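You operate a simulated robot arm through the tools that you are given. There is no shell and no other tool. Be economical: measure what you need, move in short steps, check, and stop when the job is done.

You are at the controls of a simulated two-armed robot. One attempt, no reset.

## Task
Switch the big motor off, hang the red padlock on its peg, then fit and clamp the grey plug.
Fine: the plug in the brass gland, the gland's green knob tight, in that order.

It is judged by the outcome, as a careful person would: the job done as asked, and still so three seconds after it is handed in. It fails if anything else is knocked over, pushed out of place, dropped, spilled or broken.

## Robot
Two 7-joint arms with three-finger grippers on one trunk, on a base that drives. Base frame: it is fixed to the floor where the robot stands at the start and does not move with it; the origin is under the middle of the robot, x ahead of it, y to its left, z up. Units: m, degrees, N and s.
The left shoulder is at the start at [0.022, 0.154, 1.051], the right one opposite. With the tool pointing down near the work surface each hand reaches from about 0.1 to 0.54 m from the robot's upright axis, wherever it stands, measured 20 degrees to its own side. Places, roughly: brass gland [0.5, 0.3, 0.8]; green knob [0.4, 0.3, 0.8]; motor box [0.5, 0, 0.8]; motor switch [0.4, 0, 0.9]; peg of the motor box [0.4, 0, 0.9]. Payload 2.69 kg a hand.
The tool frame of a hand sits at the grasp point between the pads (the TCP): z along the fingers, y along the line on which they close. The tips reach 0.029 m beyond it. The gripper opens to 0.12 m. The gripper's body begins 0.078 m behind the TCP.
Orientation is that of the tool frame in the base frame, as a unit quaternion [x, y, z, w]. With the fingers straight down and closing along the base's y, the tool's x points along the base's -x, its y along +y and its z along -z.

## Interface
- The arms move only by the tool send_rows. It takes "left_increments", "right_increments" or both (then of equal length, played together; a hand with none holds still); each is a list that holds one entry, the list of rows, each a list of 6 numbers: the shift along the tool's x, y, z in m, then the turn, a rotation vector about the tool's x, y, z in degrees. In form: [[[tx, ty, tz, wx, wy, wz], ...]]. A call has 1 to 10 rows; each row is the pose to reach, as a shift and turn from the pose commanded when the call began, along the tool's axes at that moment. "left_jaw" and "right_jaw" are, for a hand that has rows, the opening in per cent of the stroke, from 0 (shut) to 100 (fully open), set as the call begins (left out, the last holds). A row lasts 0.2 s, in which the tool goes at most 0.05 m and 8.6 degrees; a call with a longer step from one row to the next is refused whole, and so is a gripper value outside its range. Where a pose cannot be reached the arm comes as near as it can. A force on the tool above 40 N (or 10 N above the force at the start of the call, whichever is more), or a blocked arm, ends the call early, and 0.2 s more pass. Each finger halts on what it meets, pressing with about 37 N; the grip force reading is that of the motor and also rises with nothing between the fingers. The clock runs only during rows and for 0.2 s after the last one: add rows that repeat a pose to give the fingers time. It gives the time, the measured TCP pose, the force on the tool (base axes), the opening and the grip force at its end, in the units of the frame above (readings bear some noise), with the torque about the TCP (base axes, N m) and any sound that the robot's microphone picked up.
- Cameras (640 x 400 px; columns grow to the right, rows downward): "scene" is now at [0.1245, 0.0093, 1.2159]; the picture's right is [0.10, -1.00, 0.00], its down [-0.41, -0.04, -0.91] and it looks along [0.91, 0.09, -0.41] (base axes); focal length 214 px, centre (320, 200). "left" rides on the left gripper at [0.063, 0, -0.104] in its tool frame; the picture's right is [-0.01, 1.00, 0.00], its down [-0.83, 0.00, -0.56] and it looks along [-0.56, 0.00, 0.83] (tool axes); focal length 275 px, centre (320, 200). "right" rides on the right gripper at [0.063, 0, -0.104] in its tool frame; the picture's right is [0.00, 1.00, 0.00], its down [-0.83, 0.00, -0.56] and it looks along [-0.56, 0.00, 0.83] (tool axes); focal length 275 px, centre (320, 200). There is no depth. A picture from a camera that has moved, and an enlarged one, comes with that camera's place and axes in the base frame and with its lens.
- get_image(camera): a new picture of that camera. No time passes.
- lift_body(by): slides the trunk up (or, below 0, down) by that many m; the arms and the scene camera ride with it, the base frame stays. It gives what a move gives, with no picture.
- base_move(legs): drives the robot by 1 to 6 legs, each [ahead, left, turn to the left] in m, m and degrees, along the robot's own axes; the way and the turn of a leg run together, so that a leg with both is an arc; at most 1.5 m and 180 degrees a leg. The arms and the cameras ride along, it lands a little off, and it stops where it bumps. It gives what a move gives.
- turn_head(pan, tilt): turns the head with the scene camera to pan (to the left, within 80 degrees either way) and tilt (down, from -29 to 69), counted from straight ahead of the robot. It gives what a move gives.
- inspect(camera, box): a new picture of the part [left, top, right, bottom] of that camera's present view, enlarged. No time passes.
- finish_job(): hands the job in; it is judged then, once.

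Work in short steps. Places have to be worked out from the pictures, the camera data and where the tool is seen: move nearer, look again, correct. Check each grasp and each placing, and mend what went wrong. You have 120 turns and 108 pictures in all, those below and enlarged ones among them. Open the grippers and draw the arms clear of the work before you hand the job in, unless the task says otherwise; then end with one line.

The tools are called after "Emit:" as a command line: name --argument value ..., lists and objects as JSON in quotes. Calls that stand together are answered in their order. send_rows: Moves the arms, as the interface text tells. Its arguments: {"type":"object","properties":{"left_increments":{"type":"array","items":{"type":"array","items":{"type":"array","items":{"type":"number"}}}},"left_jaw":{"type":"number"},"right_increments":{"type":"array","items":{"type":"array","items":{"type":"array","items":{"type":"number"}}}},"right_jaw":{"type":"number"}},"required":[]} The other tools are called the same way: lift_body (by) slides the trunk up or down; base_move (legs) drives the base; turn_head (pan, tilt) turns the head that bears the scene camera; get_image (camera) takes a picture; inspect (camera, box) takes an enlarged picture of a part of a camera's view; finish_job () hands the job in.

At the start:

```text
time_s: 0.0
left_eef_pos: [0.3297, 0.237, 1.1691]
left_tcp_rot: [-0.001, 1.0, 0.0, 0.0]
left_ft_force: [-0.1, -0.8, 0.2]
left_wrist_torque: [0.01, 0.01, 0.03]
left_gripper_width: 0.1196
left_finger_force: 0.0
right_eef_pos: [0.2791, -0.03, 1.1457]
right_tcp_rot: [-0.001, 1.0, 0.0, 0.0]
right_ft_force: [0.5, -0.1, 0.1]
right_wrist_torque: [0.03, -0.01, 0.0]
right_gripper_width: 0.12
right_finger_force: 0.1
trunk travel left (down, up): [-0.413, 0.025]
robot x, y, heading: [-0.0026, -0.0006, -0.3]
head pan, tilt: [5.7, 24.2]
```

scene: 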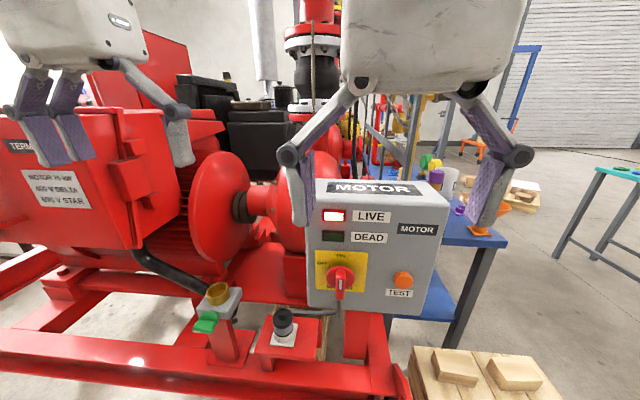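
right: 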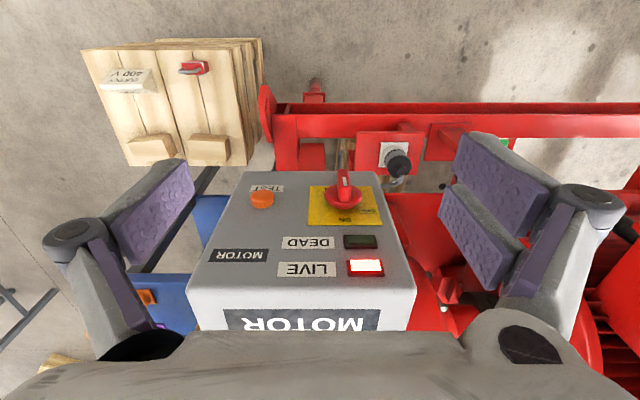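
left: 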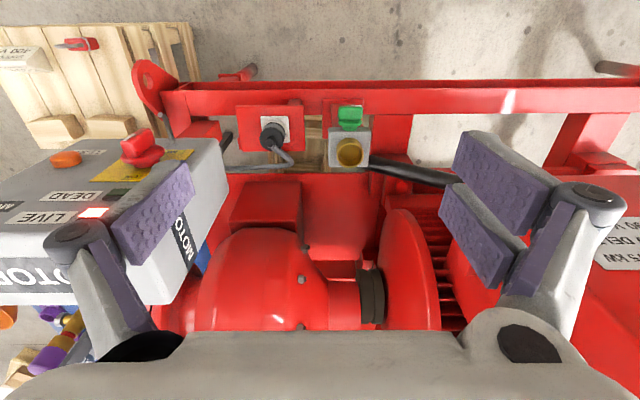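

I look at the scene in more detail first: the motor box, the padlock and the gland.

Emit:
inspect --camera "scene" --box '[290, 170, 460, 320]'

Emit:
inspect --camera "right" --box '[80, 30, 280, 170]'

Emit:
inspect --camera "left" --box '[220, 80, 400, 190]'

Emit:
turn_head --pan -10 --tilt 55

```text
2.67 times, centred on (375, 245) of scene
camera zoom: at [0.1245, 0.0093, 1.2159], right [0.1, -1.0, 0.0], down [-0.41, -0.04, -0.91], along [0.91, 0.09, -0.41], focal length 572 px, centre (173, 80)
```

zoom: 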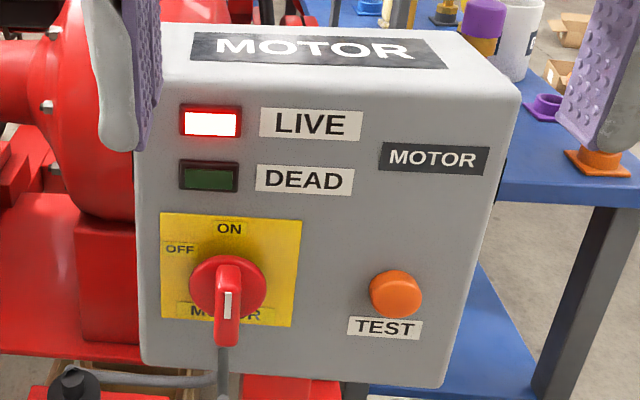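

```text
2.86 times, centred on (180, 100) of right
camera zoom: at [0.2166, -0.0305, 1.2498], right [0.0, 1.0, 0.0], down [0.83, 0.0, 0.56], along [0.56, 0.0, -0.83], focal length 786 px, centre (720, 486)
```

zoom: 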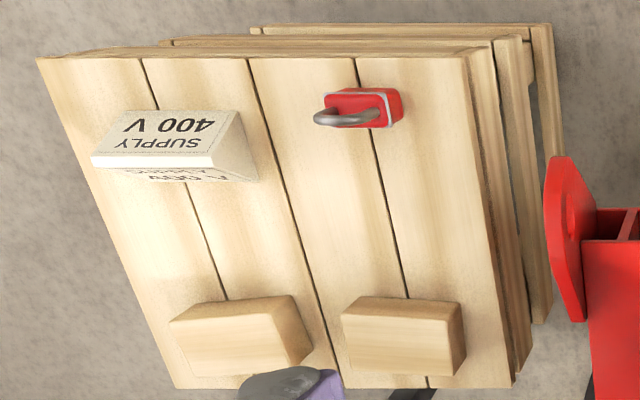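

```text
3.56 times, centred on (310, 135) of left
camera zoom: at [0.2663, 0.2375, 1.2735], right [0.0, 1.0, 0.0], down [0.83, 0.0, 0.56], along [0.56, 0.0, -0.83], focal length 979 px, centre (356, 431)
```

zoom: 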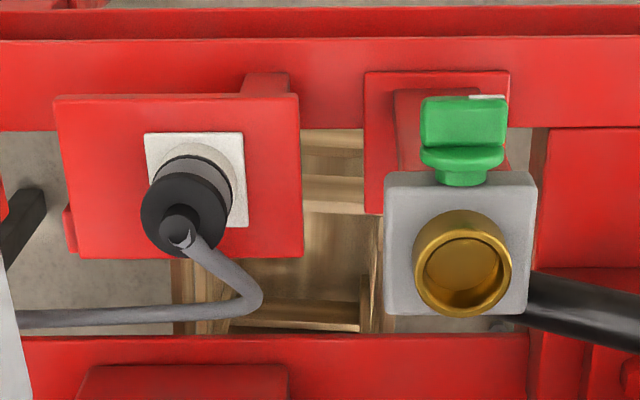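

```text
time_s: 1.0
left_eef_pos: [0.3305, 0.237, 1.1692]
left_tcp_rot: [-0.001, 1.0, -0.001, 0.001]
left_ft_force: [0.0, -1.0, 0.5]
left_wrist_torque: [0.04, -0.04, 0.02]
left_gripper_width: 0.1201
left_finger_force: 0.1
right_eef_pos: [0.2827, -0.0316, 1.1443]
right_tcp_rot: [0.002, 1.0, -0.003, -0.001]
right_ft_force: [26.6, -21.6, -34.8]
right_wrist_torque: [2.07, 0.05, 1.53]
right_gripper_width: 0.12
right_finger_force: 0.1
trunk travel left (down, up): [-0.413, 0.025]
robot x, y, heading: [-0.0003, 0.0017, 0.0]
head pan, tilt: [-10.0, 55.0]
```

The right hand shows a force after turning the head: the head probably touches the right gripper. I turn the head back.

Emit:
turn_head --pan 5.7 --tilt 24.2

Emit:
get_image --camera "scene"

```text
time_s: 1.9
left_eef_pos: [0.3286, 0.2378, 1.1695]
left_tcp_rot: [-0.001, 1.0, 0.0, 0.001]
left_ft_force: [-0.3, -0.6, 0.6]
left_wrist_torque: [-0.02, -0.01, -0.02]
left_gripper_width: 0.1199
left_finger_force: 0.0
right_eef_pos: [0.2786, -0.03, 1.1468]
right_tcp_rot: [0.0, 1.0, 0.0, -0.001]
right_ft_force: [0.4, 0.0, -0.1]
right_wrist_torque: [0.03, -0.01, 0.0]
right_gripper_width: 0.1198
right_finger_force: 0.0
trunk travel left (down, up): [-0.413, 0.025]
robot x, y, heading: [-0.0003, 0.0037, 0.2]
head pan, tilt: [5.7, 24.2]
```

```text
101 pictures are left
camera scene: at [0.1244, 0.0093, 1.2158], right [0.1, -1.0, 0.0], down [-0.41, -0.04, -0.91], along [0.91, 0.09, -0.41], focal length 214 px, centre (320, 200)
```

scene: 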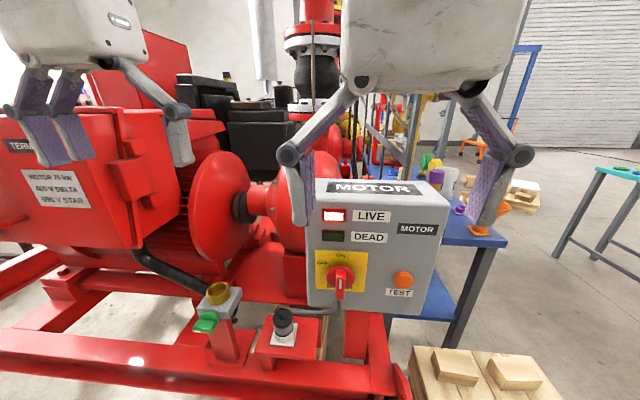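

No harm done. Switch tip is at about (0.425, 0.00, 0.914), padlock near (0.32, -0.34, 0.52). To work at the switch with horizontal fingers I need room, so I back up 0.25 m.

Emit:
base_move --legs '[[-0.25, 0, 0]]'

Emit:
send_rows --right_increments '[[[0, -0.05, 0, 0, 0, 0], [0, -0.1, 0, 0, 0, 0], [0, -0.15, 0.03, 0, 0, 0], [0, -0.15, 0.08, 0, 0, 0]]]'

Emit:
get_image --camera "scene"

```text
time_s: 3.7
left_eef_pos: [0.0795, 0.238, 1.1695]
left_tcp_rot: [0.0, 1.0, 0.0, 0.001]
left_ft_force: [0.1, -0.3, 0.6]
left_wrist_torque: [-0.02, -0.03, -0.04]
left_gripper_width: 0.12
left_finger_force: 0.1
right_eef_pos: [0.0293, -0.0302, 1.1455]
right_tcp_rot: [0.001, 1.0, -0.001, 0.001]
right_ft_force: [-1.1, -0.1, -0.5]
right_wrist_torque: [0.03, -0.05, 0.0]
right_gripper_width: 0.1199
right_finger_force: 0.0
trunk travel left (down, up): [-0.413, 0.025]
robot x, y, heading: [-0.2494, -0.0005, 0.0]
head pan, tilt: [5.7, 24.2]
```

```text
refused: row 3 steps farther than a row can; nothing moved
```

```text
100 pictures are left
camera scene: at [-0.1254, 0.0094, 1.2159], right [0.1, -1.0, 0.0], down [-0.41, -0.04, -0.91], along [0.91, 0.09, -0.41], focal length 214 px, centre (320, 200)
```

scene: 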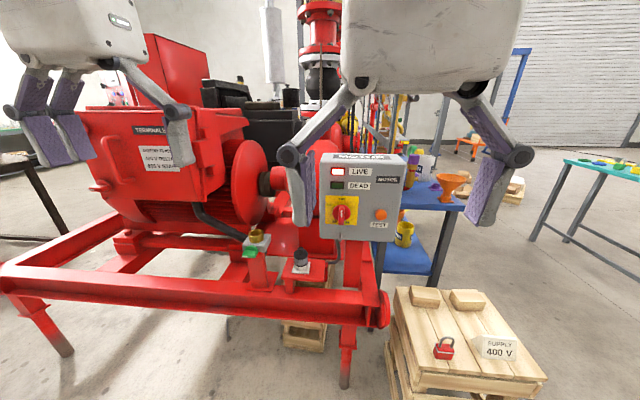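

The padlock stands upright on the crate. Now I move the right hand down and right, pitching the tool up to horizontal (rotation about tool y by -90).

Emit:
send_rows --right_increments '[[[0, -0.03, 0.02, 0, 0, 0], [0, -0.06, 0.04, 0, 0, 0], [-0.03, -0.06, 0.07, 0, -8, 0], [-0.05, -0.06, 0.1, 0, -16, 0], [-0.07, -0.06, 0.12, 0, -24, 0], [-0.09, -0.06, 0.14, 0, -32, 0], [-0.1, -0.06, 0.16, 0, -40, 0]]]'

Emit:
get_image --camera "right"

```text
time_s: 5.3
left_eef_pos: [0.0813, 0.2379, 1.1692]
left_tcp_rot: [0.0, 1.0, -0.001, 0.001]
left_ft_force: [0.7, -0.7, 0.7]
left_wrist_torque: [-0.01, -0.02, -0.01]
left_gripper_width: 0.1201
left_finger_force: 0.1
right_eef_pos: [0.1289, -0.0897, 0.9862]
right_tcp_rot: [0.0, 0.94, 0.001, 0.342]
right_ft_force: [0.0, 0.5, 0.4]
right_wrist_torque: [0.0, 0.01, -0.01]
right_gripper_width: 0.1201
right_finger_force: 0.2
trunk travel left (down, up): [-0.413, 0.025]
robot x, y, heading: [-0.2487, -0.001, 0.1]
head pan, tilt: [5.7, 24.2]
```

```text
99 pictures are left
camera right: at [0.014, -0.0893, 1.0249], right [0.0, 1.0, 0.0], down [0.28, 0.0, 0.96], along [0.96, 0.0, -0.28], focal length 275 px, centre (320, 200)
```

right: 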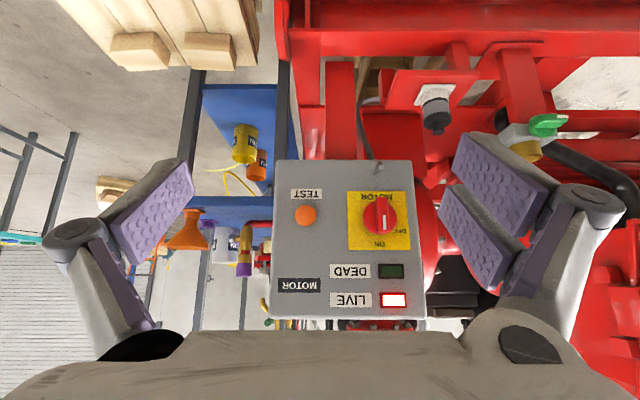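

Emit:
inspect --camera "right" --box '[260, 140, 440, 330]'

Emit:
inspect --camera "right" --box '[390, 60, 590, 185]'

```text
2.11 times, centred on (350, 235) of right
camera zoom: at [0.014, -0.0893, 1.0249], right [0.0, 1.0, 0.0], down [0.28, 0.0, 0.96], along [0.96, 0.0, -0.28], focal length 580 px, centre (257, 126)
```

zoom: 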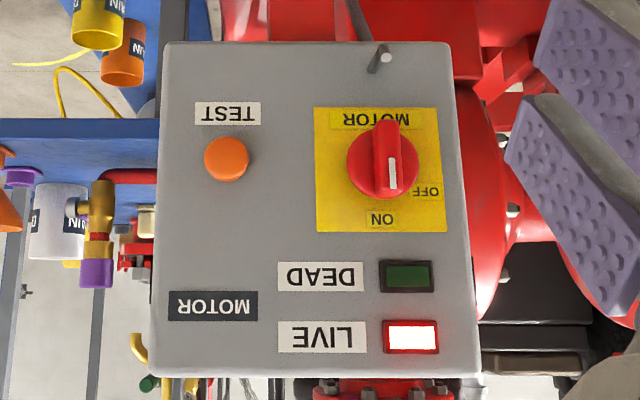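

```text
3.20 times, centred on (490, 122) of right
camera zoom: at [0.014, -0.0893, 1.0249], right [0.0, 1.0, 0.0], down [0.28, 0.0, 0.96], along [0.96, 0.0, -0.28], focal length 881 px, centre (-224, 448)
```

zoom: 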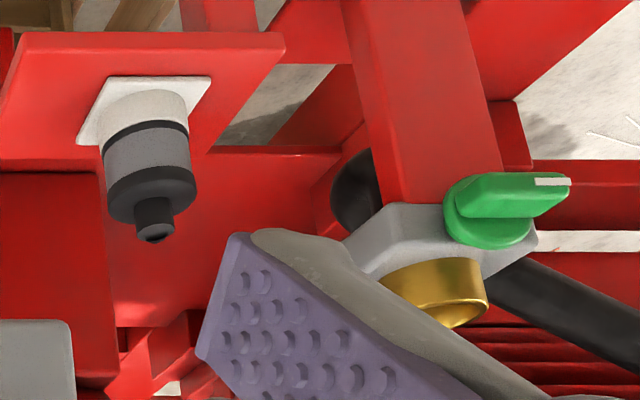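

The white mark shows the lever points to ON (up), OFF is to its left; the steel peg is below the switch near the box's lower edge. I finish pitching the hand to horizontal and come in front of the switch.

Emit:
send_rows --right_increments '[[[-0.01, 0.014, 0.02, 0, -8, 0], [-0.02, 0.028, 0.04, 0, -16, 0], [-0.03, 0.042, 0.06, 0, -24, 0], [-0.04, 0.056, 0.08, 0, -32, 0], [-0.05, 0.07, 0.1, 0, -40, 0], [-0.06, 0.084, 0.125, 0, -47, 0], [-0.0635, 0.094, 0.142, 0, -50, 0], [-0.0635, 0.094, 0.142, 0, -50, 0]]]'

Emit:
get_image --camera "right"

Emit:
get_image --camera "scene"

```text
time_s: 7.1
left_eef_pos: [0.0797, 0.2366, 1.1694]
left_tcp_rot: [0.001, 1.0, 0.0, 0.001]
left_ft_force: [0.3, 0.5, -0.2]
left_wrist_torque: [0.04, 0.01, -0.01]
left_gripper_width: 0.1198
left_finger_force: 0.0
right_eef_pos: [0.2702, 0.0032, 0.9185]
right_tcp_rot: [0.001, 0.707, -0.001, 0.707]
right_ft_force: [0.2, -0.9, 0.1]
right_wrist_torque: [0.01, 0.01, -0.06]
right_gripper_width: 0.1198
right_finger_force: 0.1
trunk travel left (down, up): [-0.413, 0.025]
robot x, y, heading: [-0.2503, 0.0012, -0.3]
head pan, tilt: [5.7, 24.2]
```

```text
96 pictures are left
camera right: at [0.1658, 0.0039, 0.8545], right [0.0, 1.0, 0.0], down [-0.56, 0.0, 0.83], along [0.83, 0.0, 0.56], focal length 275 px, centre (320, 200)
```

right: 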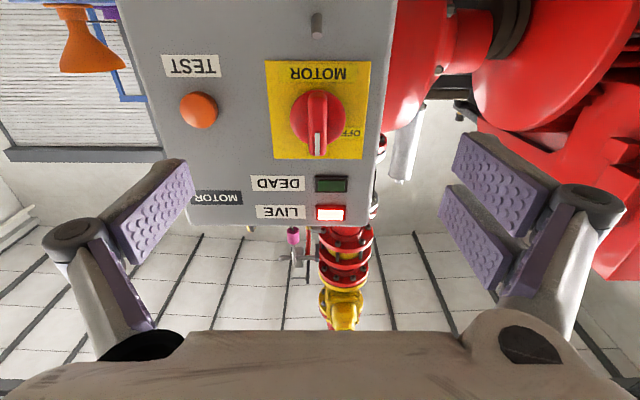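

```text
95 pictures are left
camera scene: at [-0.125, 0.0093, 1.2159], right [0.1, -1.0, 0.0], down [-0.41, -0.04, -0.91], along [0.91, 0.09, -0.41], focal length 214 px, centre (320, 200)
```

scene: 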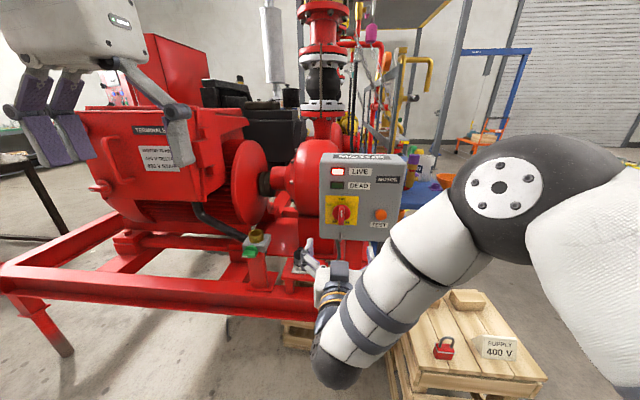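

From two views the plate is at x≈0.43, lever centre about (0.395, 0.001, 0.93), peg tip about (0.398, 0.002, 0.858). I approach the lever with the jaws at 50%.

Emit:
send_rows --right_increments '[[[-0.0115, -0.002, 0.03, 0, 0, 0], [-0.0115, -0.002, 0.06, 0, 0, 0], [-0.0115, -0.002, 0.08, 0, 0, 0], [-0.0115, -0.002, 0.09, 0, 0, 0]]]' --right_jaw 50

Emit:
get_image --camera "right"

```text
time_s: 8.1
left_eef_pos: [0.0799, 0.2364, 1.1686]
left_tcp_rot: [0.0, 1.0, 0.0, 0.001]
left_ft_force: [0.7, -0.1, -0.3]
left_wrist_torque: [-0.01, -0.01, -0.01]
left_gripper_width: 0.1201
left_finger_force: 0.1
right_eef_pos: [0.3601, 0.0016, 0.9286]
right_tcp_rot: [-0.001, 0.707, 0.001, 0.707]
right_ft_force: [-0.1, -0.6, 0.3]
right_wrist_torque: [0.02, 0.0, -0.02]
right_gripper_width: 0.06
right_finger_force: 0.0
trunk travel left (down, up): [-0.413, 0.025]
robot x, y, heading: [-0.25, 0.0008, 0.0]
head pan, tilt: [5.7, 24.2]
```

```text
94 pictures are left
camera right: at [0.2563, 0.001, 0.866], right [0.0, 1.0, 0.0], down [-0.56, 0.0, 0.83], along [0.83, 0.0, 0.56], focal length 275 px, centre (320, 200)
```

right: 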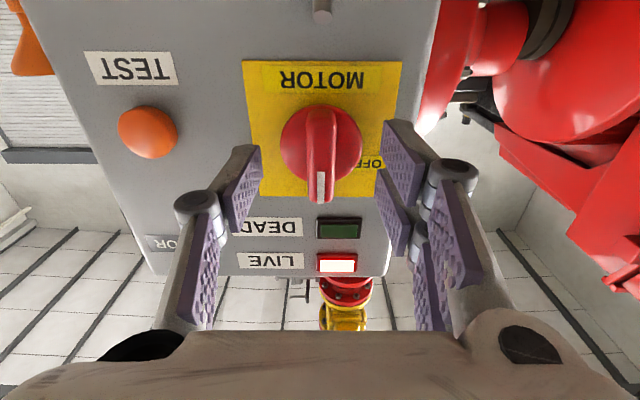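

Aligned with the lever between the fingers. I advance 22 mm slowly.

Emit:
send_rows --right_increments '[[[0, 0, 0.01, 0, 0, 0], [0, 0, 0.016, 0, 0, 0], [0, 0, 0.022, 0, 0, 0]]]'

Emit:
get_image --camera "right"

```text
time_s: 8.9
left_eef_pos: [0.0805, 0.2368, 1.1691]
left_tcp_rot: [0.0, 1.0, 0.0, 0.001]
left_ft_force: [0.1, -0.6, -0.3]
left_wrist_torque: [0.0, -0.02, -0.03]
left_gripper_width: 0.12
left_finger_force: 0.1
right_eef_pos: [0.382, 0.0017, 0.9298]
right_tcp_rot: [0.0, 0.707, 0.0, 0.707]
right_ft_force: [0.1, 0.5, -0.3]
right_wrist_torque: [-0.01, 0.04, -0.01]
right_gripper_width: 0.0599
right_finger_force: 0.1
trunk travel left (down, up): [-0.413, 0.025]
robot x, y, heading: [-0.2486, -0.0009, 0.1]
head pan, tilt: [5.7, 24.2]
```

```text
93 pictures are left
camera right: at [0.2781, 0.0014, 0.8665], right [0.0, 1.0, 0.0], down [-0.56, 0.0, 0.83], along [0.83, 0.0, 0.56], focal length 275 px, centre (320, 200)
```

right: 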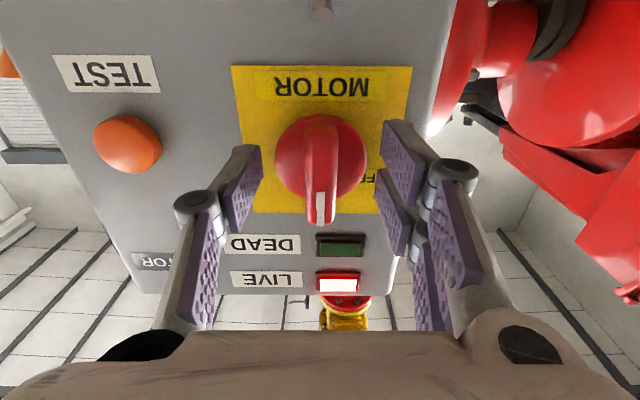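

By geometry the tips are about 20 mm past the lever's front face. I close the jaws.

Emit:
send_rows --right_increments '[[[0, 0, 0, 0, 0, 0], [0, 0, 0, 0, 0, 0], [0, 0, 0, 0, 0, 0]]]' --right_jaw 5

Emit:
get_image --camera "right"

```text
time_s: 9.7
left_eef_pos: [0.08, 0.2386, 1.1694]
left_tcp_rot: [0.0, 1.0, 0.0, 0.001]
left_ft_force: [0.4, -0.1, -1.0]
left_wrist_torque: [0.0, 0.01, -0.03]
left_gripper_width: 0.1201
left_finger_force: 0.2
right_eef_pos: [0.382, 0.002, 0.9305]
right_tcp_rot: [0.0, 0.707, 0.0, 0.707]
right_ft_force: [-0.1, 1.9, -0.3]
right_wrist_torque: [-0.04, -0.05, 0.08]
right_gripper_width: 0.0157
right_finger_force: 42.7
trunk travel left (down, up): [-0.413, 0.025]
robot x, y, heading: [-0.2479, 0.0009, 0.0]
head pan, tilt: [5.7, 24.2]
```

```text
92 pictures are left
camera right: at [0.2778, 0.0017, 0.8665], right [0.0, 1.0, 0.0], down [-0.56, 0.0, 0.83], along [0.83, 0.0, 0.56], focal length 275 px, centre (320, 200)
```

right: 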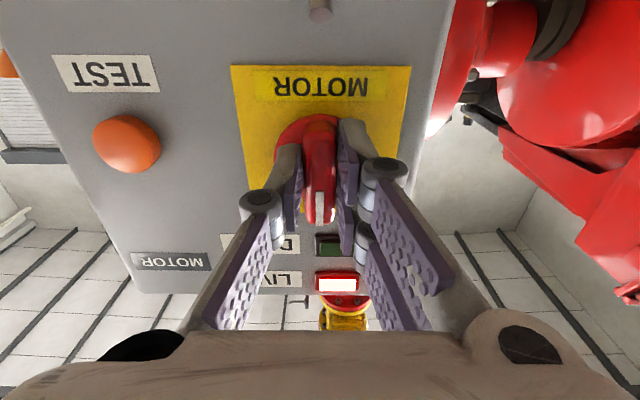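

Gripped at 15.7 mm. I turn the lever about tool z by -40° toward OFF (its left).

Emit:
send_rows --right_increments '[[[0, 0, 0, 0, 0, -8], [0, 0, 0, 0, 0, -16], [0, 0, 0, 0, 0, -24], [0, 0, 0, 0, 0, -32], [0, 0, 0, 0, 0, -40]]]'

Emit:
get_image --camera "scene"

```text
time_s: 10.9
left_eef_pos: [0.0785, 0.2367, 1.1707]
left_tcp_rot: [0.001, 1.0, 0.0, 0.002]
left_ft_force: [-0.1, -0.2, 0.0]
left_wrist_torque: [0.04, 0.01, 0.0]
left_gripper_width: 0.1201
left_finger_force: 0.2
right_eef_pos: [0.3824, -0.0003, 0.9315]
right_tcp_rot: [-0.239, 0.665, -0.244, 0.664]
right_ft_force: [-10.3, -1.6, 4.1]
right_wrist_torque: [0.01, 0.38, -0.23]
right_gripper_width: 0.0158
right_finger_force: 42.0
trunk travel left (down, up): [-0.413, 0.025]
robot x, y, heading: [-0.2499, -0.0019, 0.1]
head pan, tilt: [5.7, 24.2]
```

```text
91 pictures are left
camera scene: at [-0.1265, 0.0092, 1.2161], right [0.1, -1.0, 0.0], down [-0.41, -0.04, -0.91], along [0.91, 0.09, -0.41], focal length 214 px, centre (320, 200)
```

scene: 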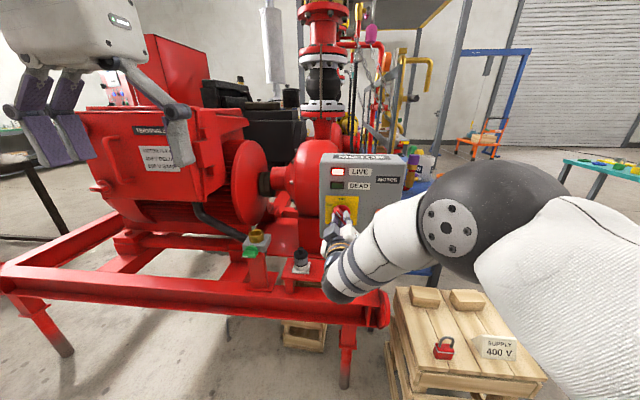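

Still LIVE; the lever turns with the hand. I continue another 20° and more, watching torque.

Emit:
send_rows --right_increments '[[[0, 0, 0, 0, 0, -8], [0, 0, 0, 0, 0, -16], [0, 0, 0, 0, 0, -22], [0, 0, 0, 0, 0, -22]]]'

Emit:
inspect --camera "scene" --box '[300, 140, 420, 260]'

Emit:
get_image --camera "right"

```text
time_s: 11.9
left_eef_pos: [0.0775, 0.236, 1.1713]
left_tcp_rot: [0.0, 1.0, -0.001, 0.003]
left_ft_force: [-0.1, 0.3, 0.1]
left_wrist_torque: [0.0, 0.01, -0.01]
left_gripper_width: 0.1202
left_finger_force: 0.1
right_eef_pos: [0.3821, -0.0023, 0.9317]
right_tcp_rot: [-0.361, 0.606, -0.368, 0.607]
right_ft_force: [-9.9, -7.8, 11.1]
right_wrist_torque: [0.06, -0.86, 0.81]
right_gripper_width: 0.0158
right_finger_force: 42.1
trunk travel left (down, up): [-0.413, 0.025]
robot x, y, heading: [-0.2469, 0.0049, 0.3]
head pan, tilt: [5.7, 24.2]
```

```text
3.33 times, centred on (360, 200) of scene
camera zoom: at [-0.1272, 0.0085, 1.2163], right [0.1, -1.0, 0.0], down [-0.41, -0.04, -0.91], along [0.91, 0.09, -0.41], focal length 715 px, centre (187, 200)
```

zoom: 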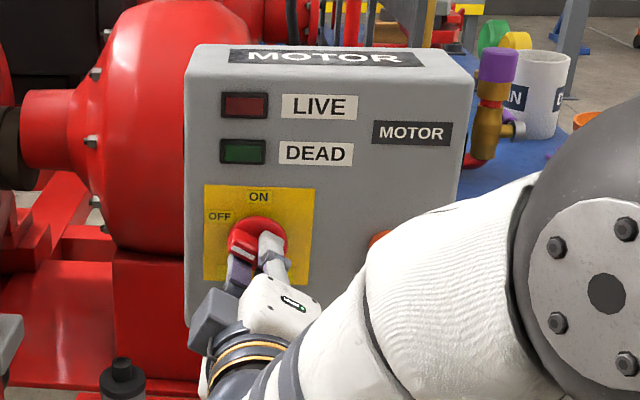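

```text
89 pictures are left
camera right: at [0.2777, -0.0573, 0.9021], right [0.01, 0.47, -0.88], down [-0.55, 0.74, 0.38], along [0.83, 0.49, 0.26], focal length 275 px, centre (320, 200)
```

right: 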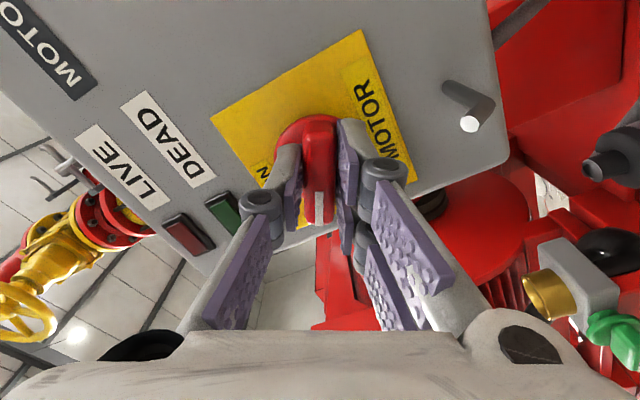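

LIVE lamp is out. I check whether there is travel left up to the OFF stop by turning a little further.

Emit:
send_rows --right_increments '[[[0, 0, 0, 0, 0, -6], [0, 0, 0, 0, 0, -12], [0, 0, 0, 0, 0, -12]]]'

Emit:
inspect --camera "scene" --box '[300, 140, 420, 260]'

```text
time_s: 12.7
left_eef_pos: [0.077, 0.2358, 1.1705]
left_tcp_rot: [0.0, 1.0, 0.0, 0.003]
left_ft_force: [0.1, -0.7, -0.6]
left_wrist_torque: [-0.01, -0.03, -0.04]
left_gripper_width: 0.1201
left_finger_force: 0.2
right_eef_pos: [0.3825, -0.0029, 0.9339]
right_tcp_rot: [-0.421, 0.565, -0.429, 0.566]
right_ft_force: [-6.5, -11.2, 18.9]
right_wrist_torque: [0.08, -0.66, 0.5]
right_gripper_width: 0.0156
right_finger_force: 41.3
trunk travel left (down, up): [-0.413, 0.025]
robot x, y, heading: [-0.2505, 0.0019, 0.1]
head pan, tilt: [5.7, 24.2]
```

```text
3.33 times, centred on (360, 200) of scene
camera zoom: at [-0.1273, 0.008, 1.2163], right [0.1, -1.0, 0.0], down [-0.41, -0.04, -0.91], along [0.91, 0.09, -0.41], focal length 715 px, centre (187, 200)
```

zoom: 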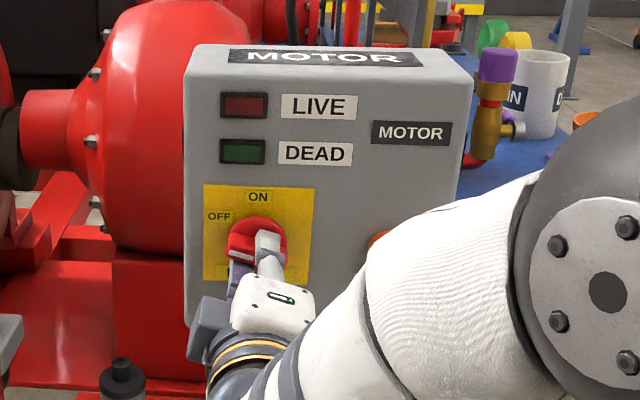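

The lever follows (74° now) with no stop; the offset forces suggest the axis is slightly higher. I correct for that and turn toward 90°.

Emit:
send_rows --right_increments '[[[0.001, -0.0025, 0, 0, 0, -6], [0.0018, -0.0045, 0, 0, 0, -12], [0.0018, -0.0045, 0, 0, 0, -16], [0.0018, -0.0045, 0, 0, 0, -16]]]'

Emit:
get_image --camera "right"

```text
time_s: 13.7
left_eef_pos: [0.0806, 0.2375, 1.1691]
left_tcp_rot: [0.0, 1.0, -0.001, 0.001]
left_ft_force: [0.2, -0.9, -0.5]
left_wrist_torque: [0.0, 0.0, -0.01]
left_gripper_width: 0.1201
left_finger_force: 0.0
right_eef_pos: [0.3823, -0.0034, 0.9362]
right_tcp_rot: [-0.498, 0.501, -0.501, 0.5]
right_ft_force: [-3.4, 7.6, 14.8]
right_wrist_torque: [0.05, -0.51, 0.6]
right_gripper_width: 0.0161
right_finger_force: 42.3
trunk travel left (down, up): [-0.413, 0.025]
robot x, y, heading: [-0.2501, 0.0011, -0.3]
head pan, tilt: [5.7, 24.2]
```

```text
87 pictures are left
camera right: at [0.2777, -0.0655, 0.9345], right [0.0, 0.0, -1.0], down [-0.55, 0.83, 0.0], along [0.83, 0.55, 0.0], focal length 275 px, centre (320, 200)
```

right: 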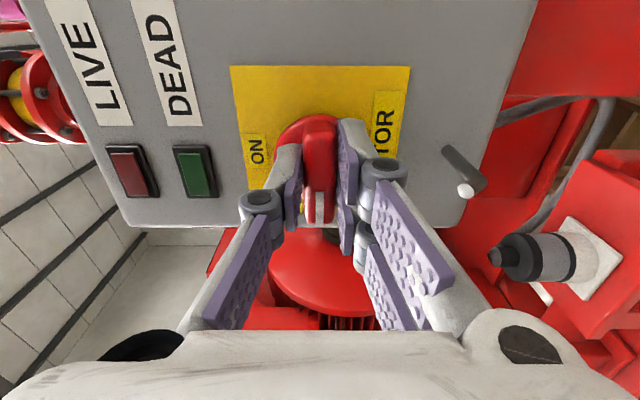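

Now at 90°. I release and back off to see where the lever sits relative to the OFF mark.

Emit:
send_rows --right_increments '[[[0, 0, 0, 0, 0, 0], [0, 0, 0, 0, 0, 0], [0, 0, -0.03, 0, 0, 0], [0, 0, -0.07, 0, 0, 0], [0, 0, -0.11, 0, 0, 0]]]' --right_jaw 40

Emit:
get_image --camera "right"

Emit:
inspect --camera "scene" --box '[300, 140, 420, 260]'

```text
time_s: 14.9
left_eef_pos: [0.0792, 0.2359, 1.1691]
left_tcp_rot: [0.0, 1.0, 0.0, 0.001]
left_ft_force: [-0.2, 0.8, 0.3]
left_wrist_torque: [0.0, -0.01, -0.03]
left_gripper_width: 0.1201
left_finger_force: 0.0
right_eef_pos: [0.2731, -0.0053, 0.9341]
right_tcp_rot: [-0.495, 0.503, -0.502, 0.5]
right_ft_force: [0.4, -0.3, 0.4]
right_wrist_torque: [-0.01, -0.02, 0.01]
right_gripper_width: 0.0481
right_finger_force: 0.0
trunk travel left (down, up): [-0.413, 0.025]
robot x, y, heading: [-0.2482, 0.0027, 0.1]
head pan, tilt: [5.7, 24.2]
```

```text
86 pictures are left
camera right: at [0.1695, -0.0674, 0.9342], right [0.0, 0.0, -1.0], down [-0.55, 0.84, 0.0], along [0.84, 0.55, 0.0], focal length 275 px, centre (320, 200)
```

right: 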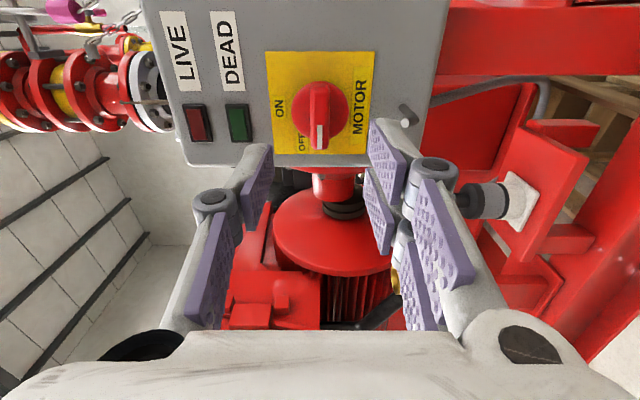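

```text
3.33 times, centred on (360, 200) of scene
camera zoom: at [-0.1253, 0.0095, 1.2159], right [0.1, -1.0, 0.0], down [-0.41, -0.04, -0.91], along [0.91, 0.09, -0.41], focal length 715 px, centre (187, 200)
```

zoom: 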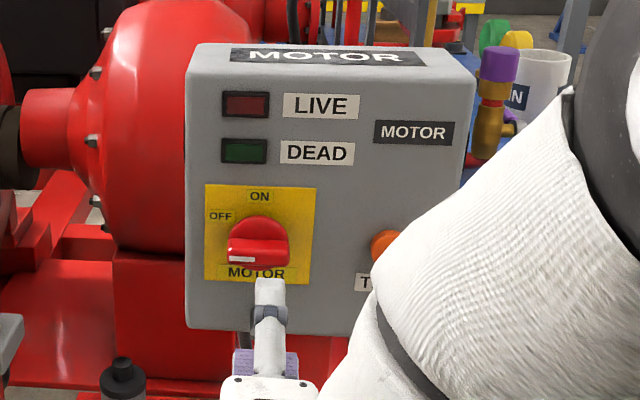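

Lever is horizontal (mark to the left); the OFF label is slightly above that. I regrip and probe for a stop to decide what the OFF position really is.

Emit:
send_rows --right_increments '[[[0, 0, 0.04, 0, 0, 0], [0, 0, 0.08, 0, 0, 0], [0, 0, 0.11, 0, 0, 0], [0, 0, 0.11, 0, 0, 0]]]'

Emit:
send_rows --right_increments '[[[0, 0, 0, 0, 0, 0], [0, 0, 0, 0, 0, 0], [0, 0, 0, 0, 0, -4], [0, 0, 0, 0, 0, -8], [0, 0, 0, 0, 0, -8]]]' --right_jaw 5

Emit:
get_image --camera "right"

```text
time_s: 15.9
left_eef_pos: [0.0809, 0.2374, 1.1699]
left_tcp_rot: [0.0, 1.0, 0.001, 0.001]
left_ft_force: [0.3, -0.8, 0.0]
left_wrist_torque: [0.01, -0.04, -0.01]
left_gripper_width: 0.1201
left_finger_force: 0.0
right_eef_pos: [0.384, -0.0053, 0.9333]
right_tcp_rot: [-0.498, 0.504, -0.501, 0.498]
right_ft_force: [0.0, 0.3, -0.4]
right_wrist_torque: [-0.02, -0.02, -0.03]
right_gripper_width: 0.048
right_finger_force: 0.1
trunk travel left (down, up): [-0.413, 0.025]
robot x, y, heading: [-0.2491, -0.0007, -0.2]
head pan, tilt: [5.7, 24.2]
```

```text
time_s: 17.1
left_eef_pos: [0.0813, 0.2362, 1.1706]
left_tcp_rot: [-0.001, 1.0, -0.001, 0.001]
left_ft_force: [0.1, 0.2, 0.2]
left_wrist_torque: [-0.01, 0.02, -0.01]
left_gripper_width: 0.12
left_finger_force: 0.0
right_eef_pos: [0.3846, -0.0063, 0.9344]
right_tcp_rot: [0.53, -0.468, 0.535, -0.463]
right_ft_force: [4.2, -7.5, 6.6]
right_wrist_torque: [1.32, -0.25, -0.65]
right_gripper_width: 0.0186
right_finger_force: 43.8
trunk travel left (down, up): [-0.413, 0.025]
robot x, y, heading: [-0.2493, 0.0001, -0.1]
head pan, tilt: [5.7, 24.2]
```

```text
84 pictures are left
camera right: at [0.279, -0.0682, 0.9429], right [0.0, -0.14, -0.99], down [-0.55, 0.83, -0.12], along [0.84, 0.54, -0.08], focal length 275 px, centre (320, 200)
```

right: 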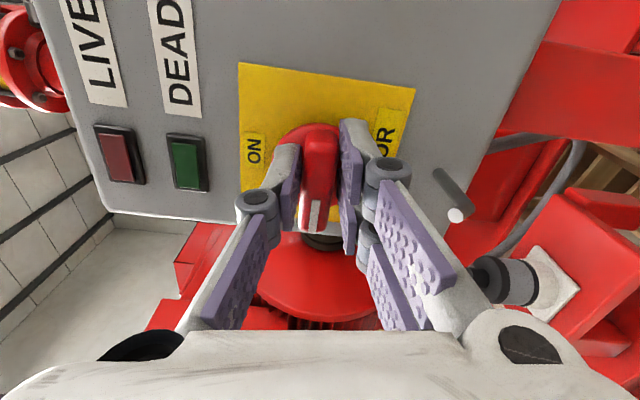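

Torque of 1.3 N m appears just past 90°: that is the OFF stop, so the switch is fully off. I release and retreat, rolling the hand back upright.

Emit:
send_rows --right_increments '[[[0, 0, 0, 0, 0, 0], [0, 0, 0, 0, 0, 0], [0, 0, -0.03, 0, 0, 0], [0, 0, -0.07, 0, 0, 0], [0, 0, -0.11, 0, 0, 8], [0, 0, -0.13, 0, 0, 16], [0, 0, -0.15, 0, 0, 24], [0, 0, -0.15, 0, 0, 32], [0, 0, -0.15, 0, 0, 40], [0, 0, -0.15, 0, 0, 48]]]' --right_jaw 50

Emit:
send_rows --right_increments '[[[0, 0, 0, 0, 0, 8], [0, 0, 0, 0, 0, 16], [0, 0, 0, 0, 0, 24], [0, 0, 0, 0, 0, 32], [0, 0, 0, 0, 0, 40], [0, 0, 0, 0, 0, 48], [0, 0, 0, 0, 0, 50]]]'

Emit:
inspect --camera "scene" --box '[300, 140, 560, 400]'

```text
time_s: 19.3
left_eef_pos: [0.0806, 0.2361, 1.1699]
left_tcp_rot: [0.0, 1.0, 0.0, 0.001]
left_ft_force: [-0.8, -0.6, -0.2]
left_wrist_torque: [-0.03, 0.02, 0.01]
left_gripper_width: 0.1197
left_finger_force: 0.1
right_eef_pos: [0.2315, -0.001, 0.9334]
right_tcp_rot: [-0.297, 0.641, -0.298, 0.642]
right_ft_force: [0.7, -0.1, -0.2]
right_wrist_torque: [0.02, 0.01, 0.03]
right_gripper_width: 0.0604
right_finger_force: 0.1
trunk travel left (down, up): [-0.413, 0.025]
robot x, y, heading: [-0.2487, -0.0024, -0.2]
head pan, tilt: [5.7, 24.2]
```

```text
time_s: 20.9
left_eef_pos: [0.0795, 0.2375, 1.1695]
left_tcp_rot: [0.0, 1.0, 0.0, 0.001]
left_ft_force: [0.7, 0.2, 0.1]
left_wrist_torque: [0.04, 0.01, 0.02]
left_gripper_width: 0.1198
left_finger_force: 0.2
right_eef_pos: [0.2319, -0.0025, 0.9351]
right_tcp_rot: [0.0, 0.707, -0.001, 0.707]
right_ft_force: [-0.7, 0.3, -0.2]
right_wrist_torque: [0.0, 0.0, 0.01]
right_gripper_width: 0.0598
right_finger_force: 0.1
trunk travel left (down, up): [-0.413, 0.025]
robot x, y, heading: [-0.2471, -0.0011, -0.2]
head pan, tilt: [5.7, 24.2]
```

```text
1.54 times, centred on (430, 270) of scene
camera zoom: at [-0.1249, 0.0094, 1.2158], right [0.1, -1.0, 0.0], down [-0.41, -0.04, -0.91], along [0.91, 0.09, -0.41], focal length 330 px, centre (151, 92)
```

zoom: 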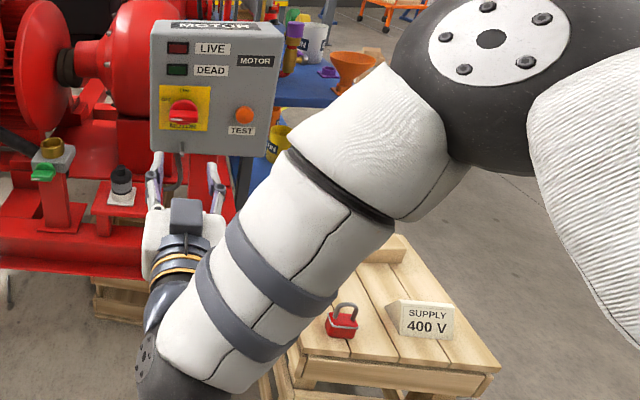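

Padlock confirmed near (0.324, -0.333, 0.52). I bring the right hand right/down with a 45° downward pitch.

Emit:
send_rows --right_increments '[[[0.0, -0.03, -0.02, 0, 5, 0], [0.02, -0.06, -0.03, 0, 11, 0], [0.04, -0.1, -0.04, 0, 18, 0], [0.06, -0.14, -0.05, 0, 25, 0], [0.08, -0.17, -0.06, 0, 32, 0], [0.1, -0.2, -0.07, 0, 39, 0], [0.12, -0.23, -0.08, 0, 45, 0], [0.135, -0.25, -0.08, 0, 45, 0], [0.135, -0.25, -0.08, 0, 45, 0]]]'

Emit:
get_image --camera "scene"

Emit:
get_image --camera "right"

```text
time_s: 22.9
left_eef_pos: [0.0803, 0.2374, 1.1692]
left_tcp_rot: [0.0, 1.0, 0.0, 0.002]
left_ft_force: [0.6, -0.3, 0.3]
left_wrist_torque: [0.01, 0.0, 0.01]
left_gripper_width: 0.1198
left_finger_force: 0.1
right_eef_pos: [0.153, -0.2517, 0.798]
right_tcp_rot: [0.001, 0.924, -0.001, 0.383]
right_ft_force: [-0.5, 1.0, -0.4]
right_wrist_torque: [0.02, -0.01, -0.02]
right_gripper_width: 0.06
right_finger_force: 0.1
trunk travel left (down, up): [-0.413, 0.025]
robot x, y, heading: [-0.2508, -0.0028, 0.3]
head pan, tilt: [5.7, 24.2]
```

```text
82 pictures are left
camera scene: at [-0.1249, 0.0096, 1.2159], right [0.1, -1.0, 0.0], down [-0.41, -0.04, -0.91], along [0.91, 0.09, -0.41], focal length 214 px, centre (320, 200)
```

scene: 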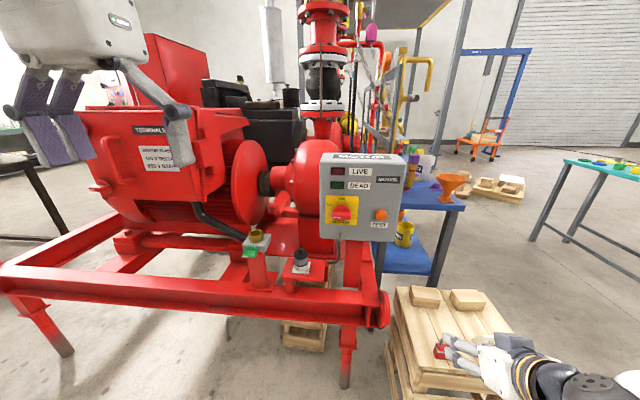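

```text
81 pictures are left
camera right: at [0.0339, -0.2517, 0.827], right [0.0, 1.0, 0.0], down [0.2, 0.0, 0.98], along [0.98, 0.0, -0.2], focal length 275 px, centre (320, 200)
```

right: 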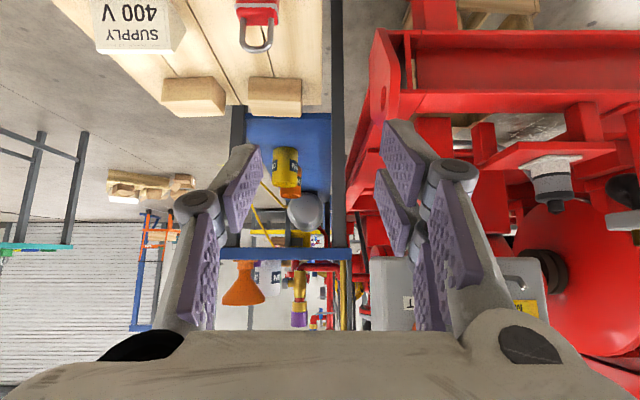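

Now lower the trunk 0.2 m and drive a bit ahead and right for reach to the crate.

Emit:
lift_body --by -0.2

Emit:
base_move --legs '[[0, -0.1, 0]]'

Emit:
get_image --camera "right"

Emit:
get_image --camera "scene"

```text
time_s: 25.1
left_eef_pos: [0.1481, 0.2378, 0.8588]
left_tcp_rot: [0.0, 0.986, 0.0, -0.165]
left_ft_force: [0.1, 0.5, -0.6]
left_wrist_torque: [0.0, -0.03, 0.01]
left_gripper_width: 0.1199
left_finger_force: 0.1
right_eef_pos: [0.1074, -0.2504, 0.5086]
right_tcp_rot: [0.001, 0.967, 0.0, 0.255]
right_ft_force: [0.2, -0.1, 0.2]
right_wrist_torque: [-0.01, 0.02, 0.0]
right_gripper_width: 0.0599
right_finger_force: 0.1
trunk travel left (down, up): [-0.213, 0.225]
robot x, y, heading: [-0.2499, 0.0011, -0.0]
head pan, tilt: [5.7, 24.2]
```

```text
time_s: 26.5
left_eef_pos: [0.149, 0.1381, 0.8587]
left_tcp_rot: [0.0, 0.986, 0.0, -0.167]
left_ft_force: [0.1, 0.3, -0.1]
left_wrist_torque: [0.0, 0.0, -0.01]
left_gripper_width: 0.1197
left_finger_force: 0.1
right_eef_pos: [0.1079, -0.3497, 0.509]
right_tcp_rot: [0.001, 0.967, 0.0, 0.255]
right_ft_force: [0.6, -0.7, 0.4]
right_wrist_torque: [0.01, -0.01, -0.01]
right_gripper_width: 0.06
right_finger_force: 0.1
trunk travel left (down, up): [-0.213, 0.225]
robot x, y, heading: [-0.2515, -0.101, 0.0]
head pan, tilt: [5.7, 24.2]
```

```text
80 pictures are left
camera right: at [0.0015, -0.3505, 0.5677], right [0.0, 1.0, 0.0], down [0.45, 0.0, 0.89], along [0.89, 0.0, -0.45], focal length 275 px, centre (320, 200)
```

right: 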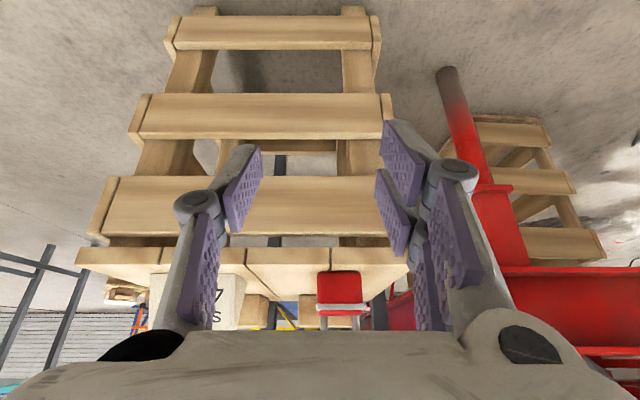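

```text
79 pictures are left
camera scene: at [-0.0431, -0.0898, 1.0002], right [0.1, -1.0, 0.0], down [-0.41, -0.04, -0.91], along [0.91, 0.09, -0.41], focal length 214 px, centre (320, 200)
```

scene: 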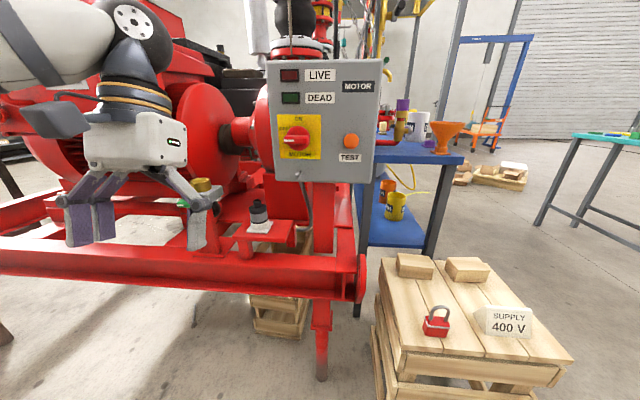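

The trunk lowering also leaned the arms. Crate top ≈0.49; I raise the right hand and pitch it to 45°, then drive ahead 0.1 m.

Emit:
send_rows --right_increments '[[[-0.02, 0, -0.025, 0, 0, 0], [-0.045, 0, -0.05, 0, 0, 0], [-0.07, 0.005, -0.075, 0, -5, 0], [-0.1, 0.01, -0.1, 0, -10, 0], [-0.127, 0.015, -0.123, 0, -15.5, 0], [-0.127, 0.015, -0.123, 0, -15.5, 0]]]' --right_jaw 75

Emit:
base_move --legs '[[0.1, 0, 0]]'

Emit:
get_image --camera "right"

Emit:
inspect --camera "scene" --box '[340, 220, 600, 400]'

```text
time_s: 27.9
left_eef_pos: [0.1488, 0.1378, 0.8592]
left_tcp_rot: [0.0, 0.986, 0.0, -0.166]
left_ft_force: [-0.7, -0.9, -0.3]
left_wrist_torque: [-0.02, 0.0, -0.04]
left_gripper_width: 0.12
left_finger_force: 0.1
right_eef_pos: [0.2077, -0.3403, 0.679]
right_tcp_rot: [0.001, 0.924, 0.0, 0.383]
right_ft_force: [-0.2, -0.2, -0.2]
right_wrist_torque: [0.03, 0.01, -0.01]
right_gripper_width: 0.0898
right_finger_force: 0.0
right hand out of reach, approached as far as the arm can: row 1, 2, 3, 4, 5, 6
trunk travel left (down, up): [-0.213, 0.225]
robot x, y, heading: [-0.2478, -0.1006, -0.0]
head pan, tilt: [5.7, 24.2]
```

```text
time_s: 29.1
left_eef_pos: [0.2474, 0.1387, 0.8587]
left_tcp_rot: [0.0, 0.986, 0.001, -0.166]
left_ft_force: [0.1, -0.1, -0.2]
left_wrist_torque: [0.01, -0.01, 0.02]
left_gripper_width: 0.1196
left_finger_force: 0.1
right_eef_pos: [0.3078, -0.3394, 0.6789]
right_tcp_rot: [0.0, 0.924, 0.0, 0.382]
right_ft_force: [0.2, -0.4, -0.1]
right_wrist_torque: [0.01, -0.01, -0.01]
right_gripper_width: 0.0899
right_finger_force: 0.1
trunk travel left (down, up): [-0.213, 0.225]
robot x, y, heading: [-0.1517, -0.0988, -0.1]
head pan, tilt: [5.7, 24.2]
```

```text
78 pictures are left
camera right: at [0.189, -0.3405, 0.7065], right [0.0, 1.0, 0.0], down [0.2, 0.0, 0.98], along [0.98, 0.0, -0.2], focal length 275 px, centre (320, 200)
```

right: 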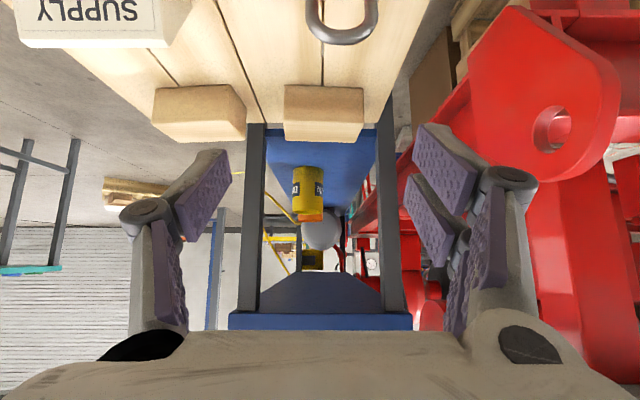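

```text
2.22 times, centred on (470, 310) of scene
camera zoom: at [0.0565, -0.0898, 1.0001], right [0.1, -1.0, 0.0], down [-0.41, -0.04, -0.91], along [0.91, 0.09, -0.41], focal length 477 px, centre (-13, -44)
```

zoom: 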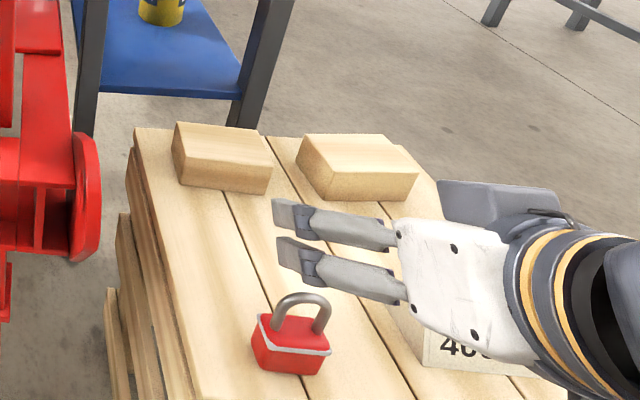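

I pitch the hand down and draw back a bit to see the padlock well from the wrist camera.

Emit:
send_rows --right_increments '[[[0.015, 0, -0.015, 0, 8, 0], [0.03, 0, -0.03, 0, 16, 0], [0.0424, 0, -0.0424, 0, 24, 0], [0.0424, 0, -0.0424, 0, 25, 0]]]'

Emit:
get_image --camera "right"

```text
time_s: 30.1
left_eef_pos: [0.2469, 0.1375, 0.8583]
left_tcp_rot: [0.0, 0.986, 0.0, -0.166]
left_ft_force: [0.6, -0.7, 0.1]
left_wrist_torque: [-0.03, 0.0, -0.04]
left_gripper_width: 0.1198
left_finger_force: 0.0
right_eef_pos: [0.2462, -0.3397, 0.678]
right_tcp_rot: [0.001, 0.985, 0.0, 0.172]
right_ft_force: [1.2, 0.6, -0.3]
right_wrist_torque: [0.02, -0.02, 0.01]
right_gripper_width: 0.0898
right_finger_force: 0.0
trunk travel left (down, up): [-0.213, 0.225]
robot x, y, heading: [-0.1513, -0.0988, -0.4]
head pan, tilt: [5.7, 24.2]
```

```text
76 pictures are left
camera right: at [0.1521, -0.3405, 0.7543], right [0.0, 1.0, 0.0], down [0.59, 0.0, 0.81], along [0.81, 0.0, -0.59], focal length 275 px, centre (320, 200)
```

right: 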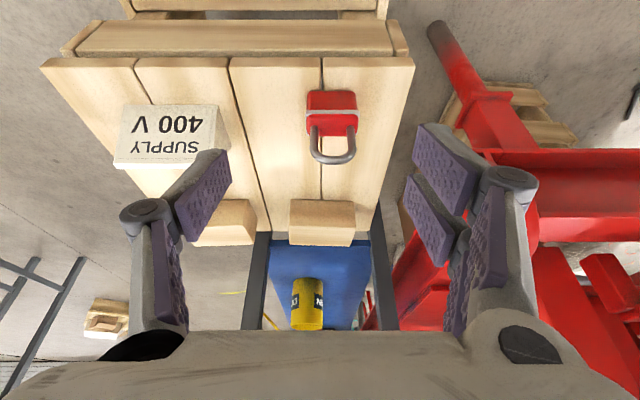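

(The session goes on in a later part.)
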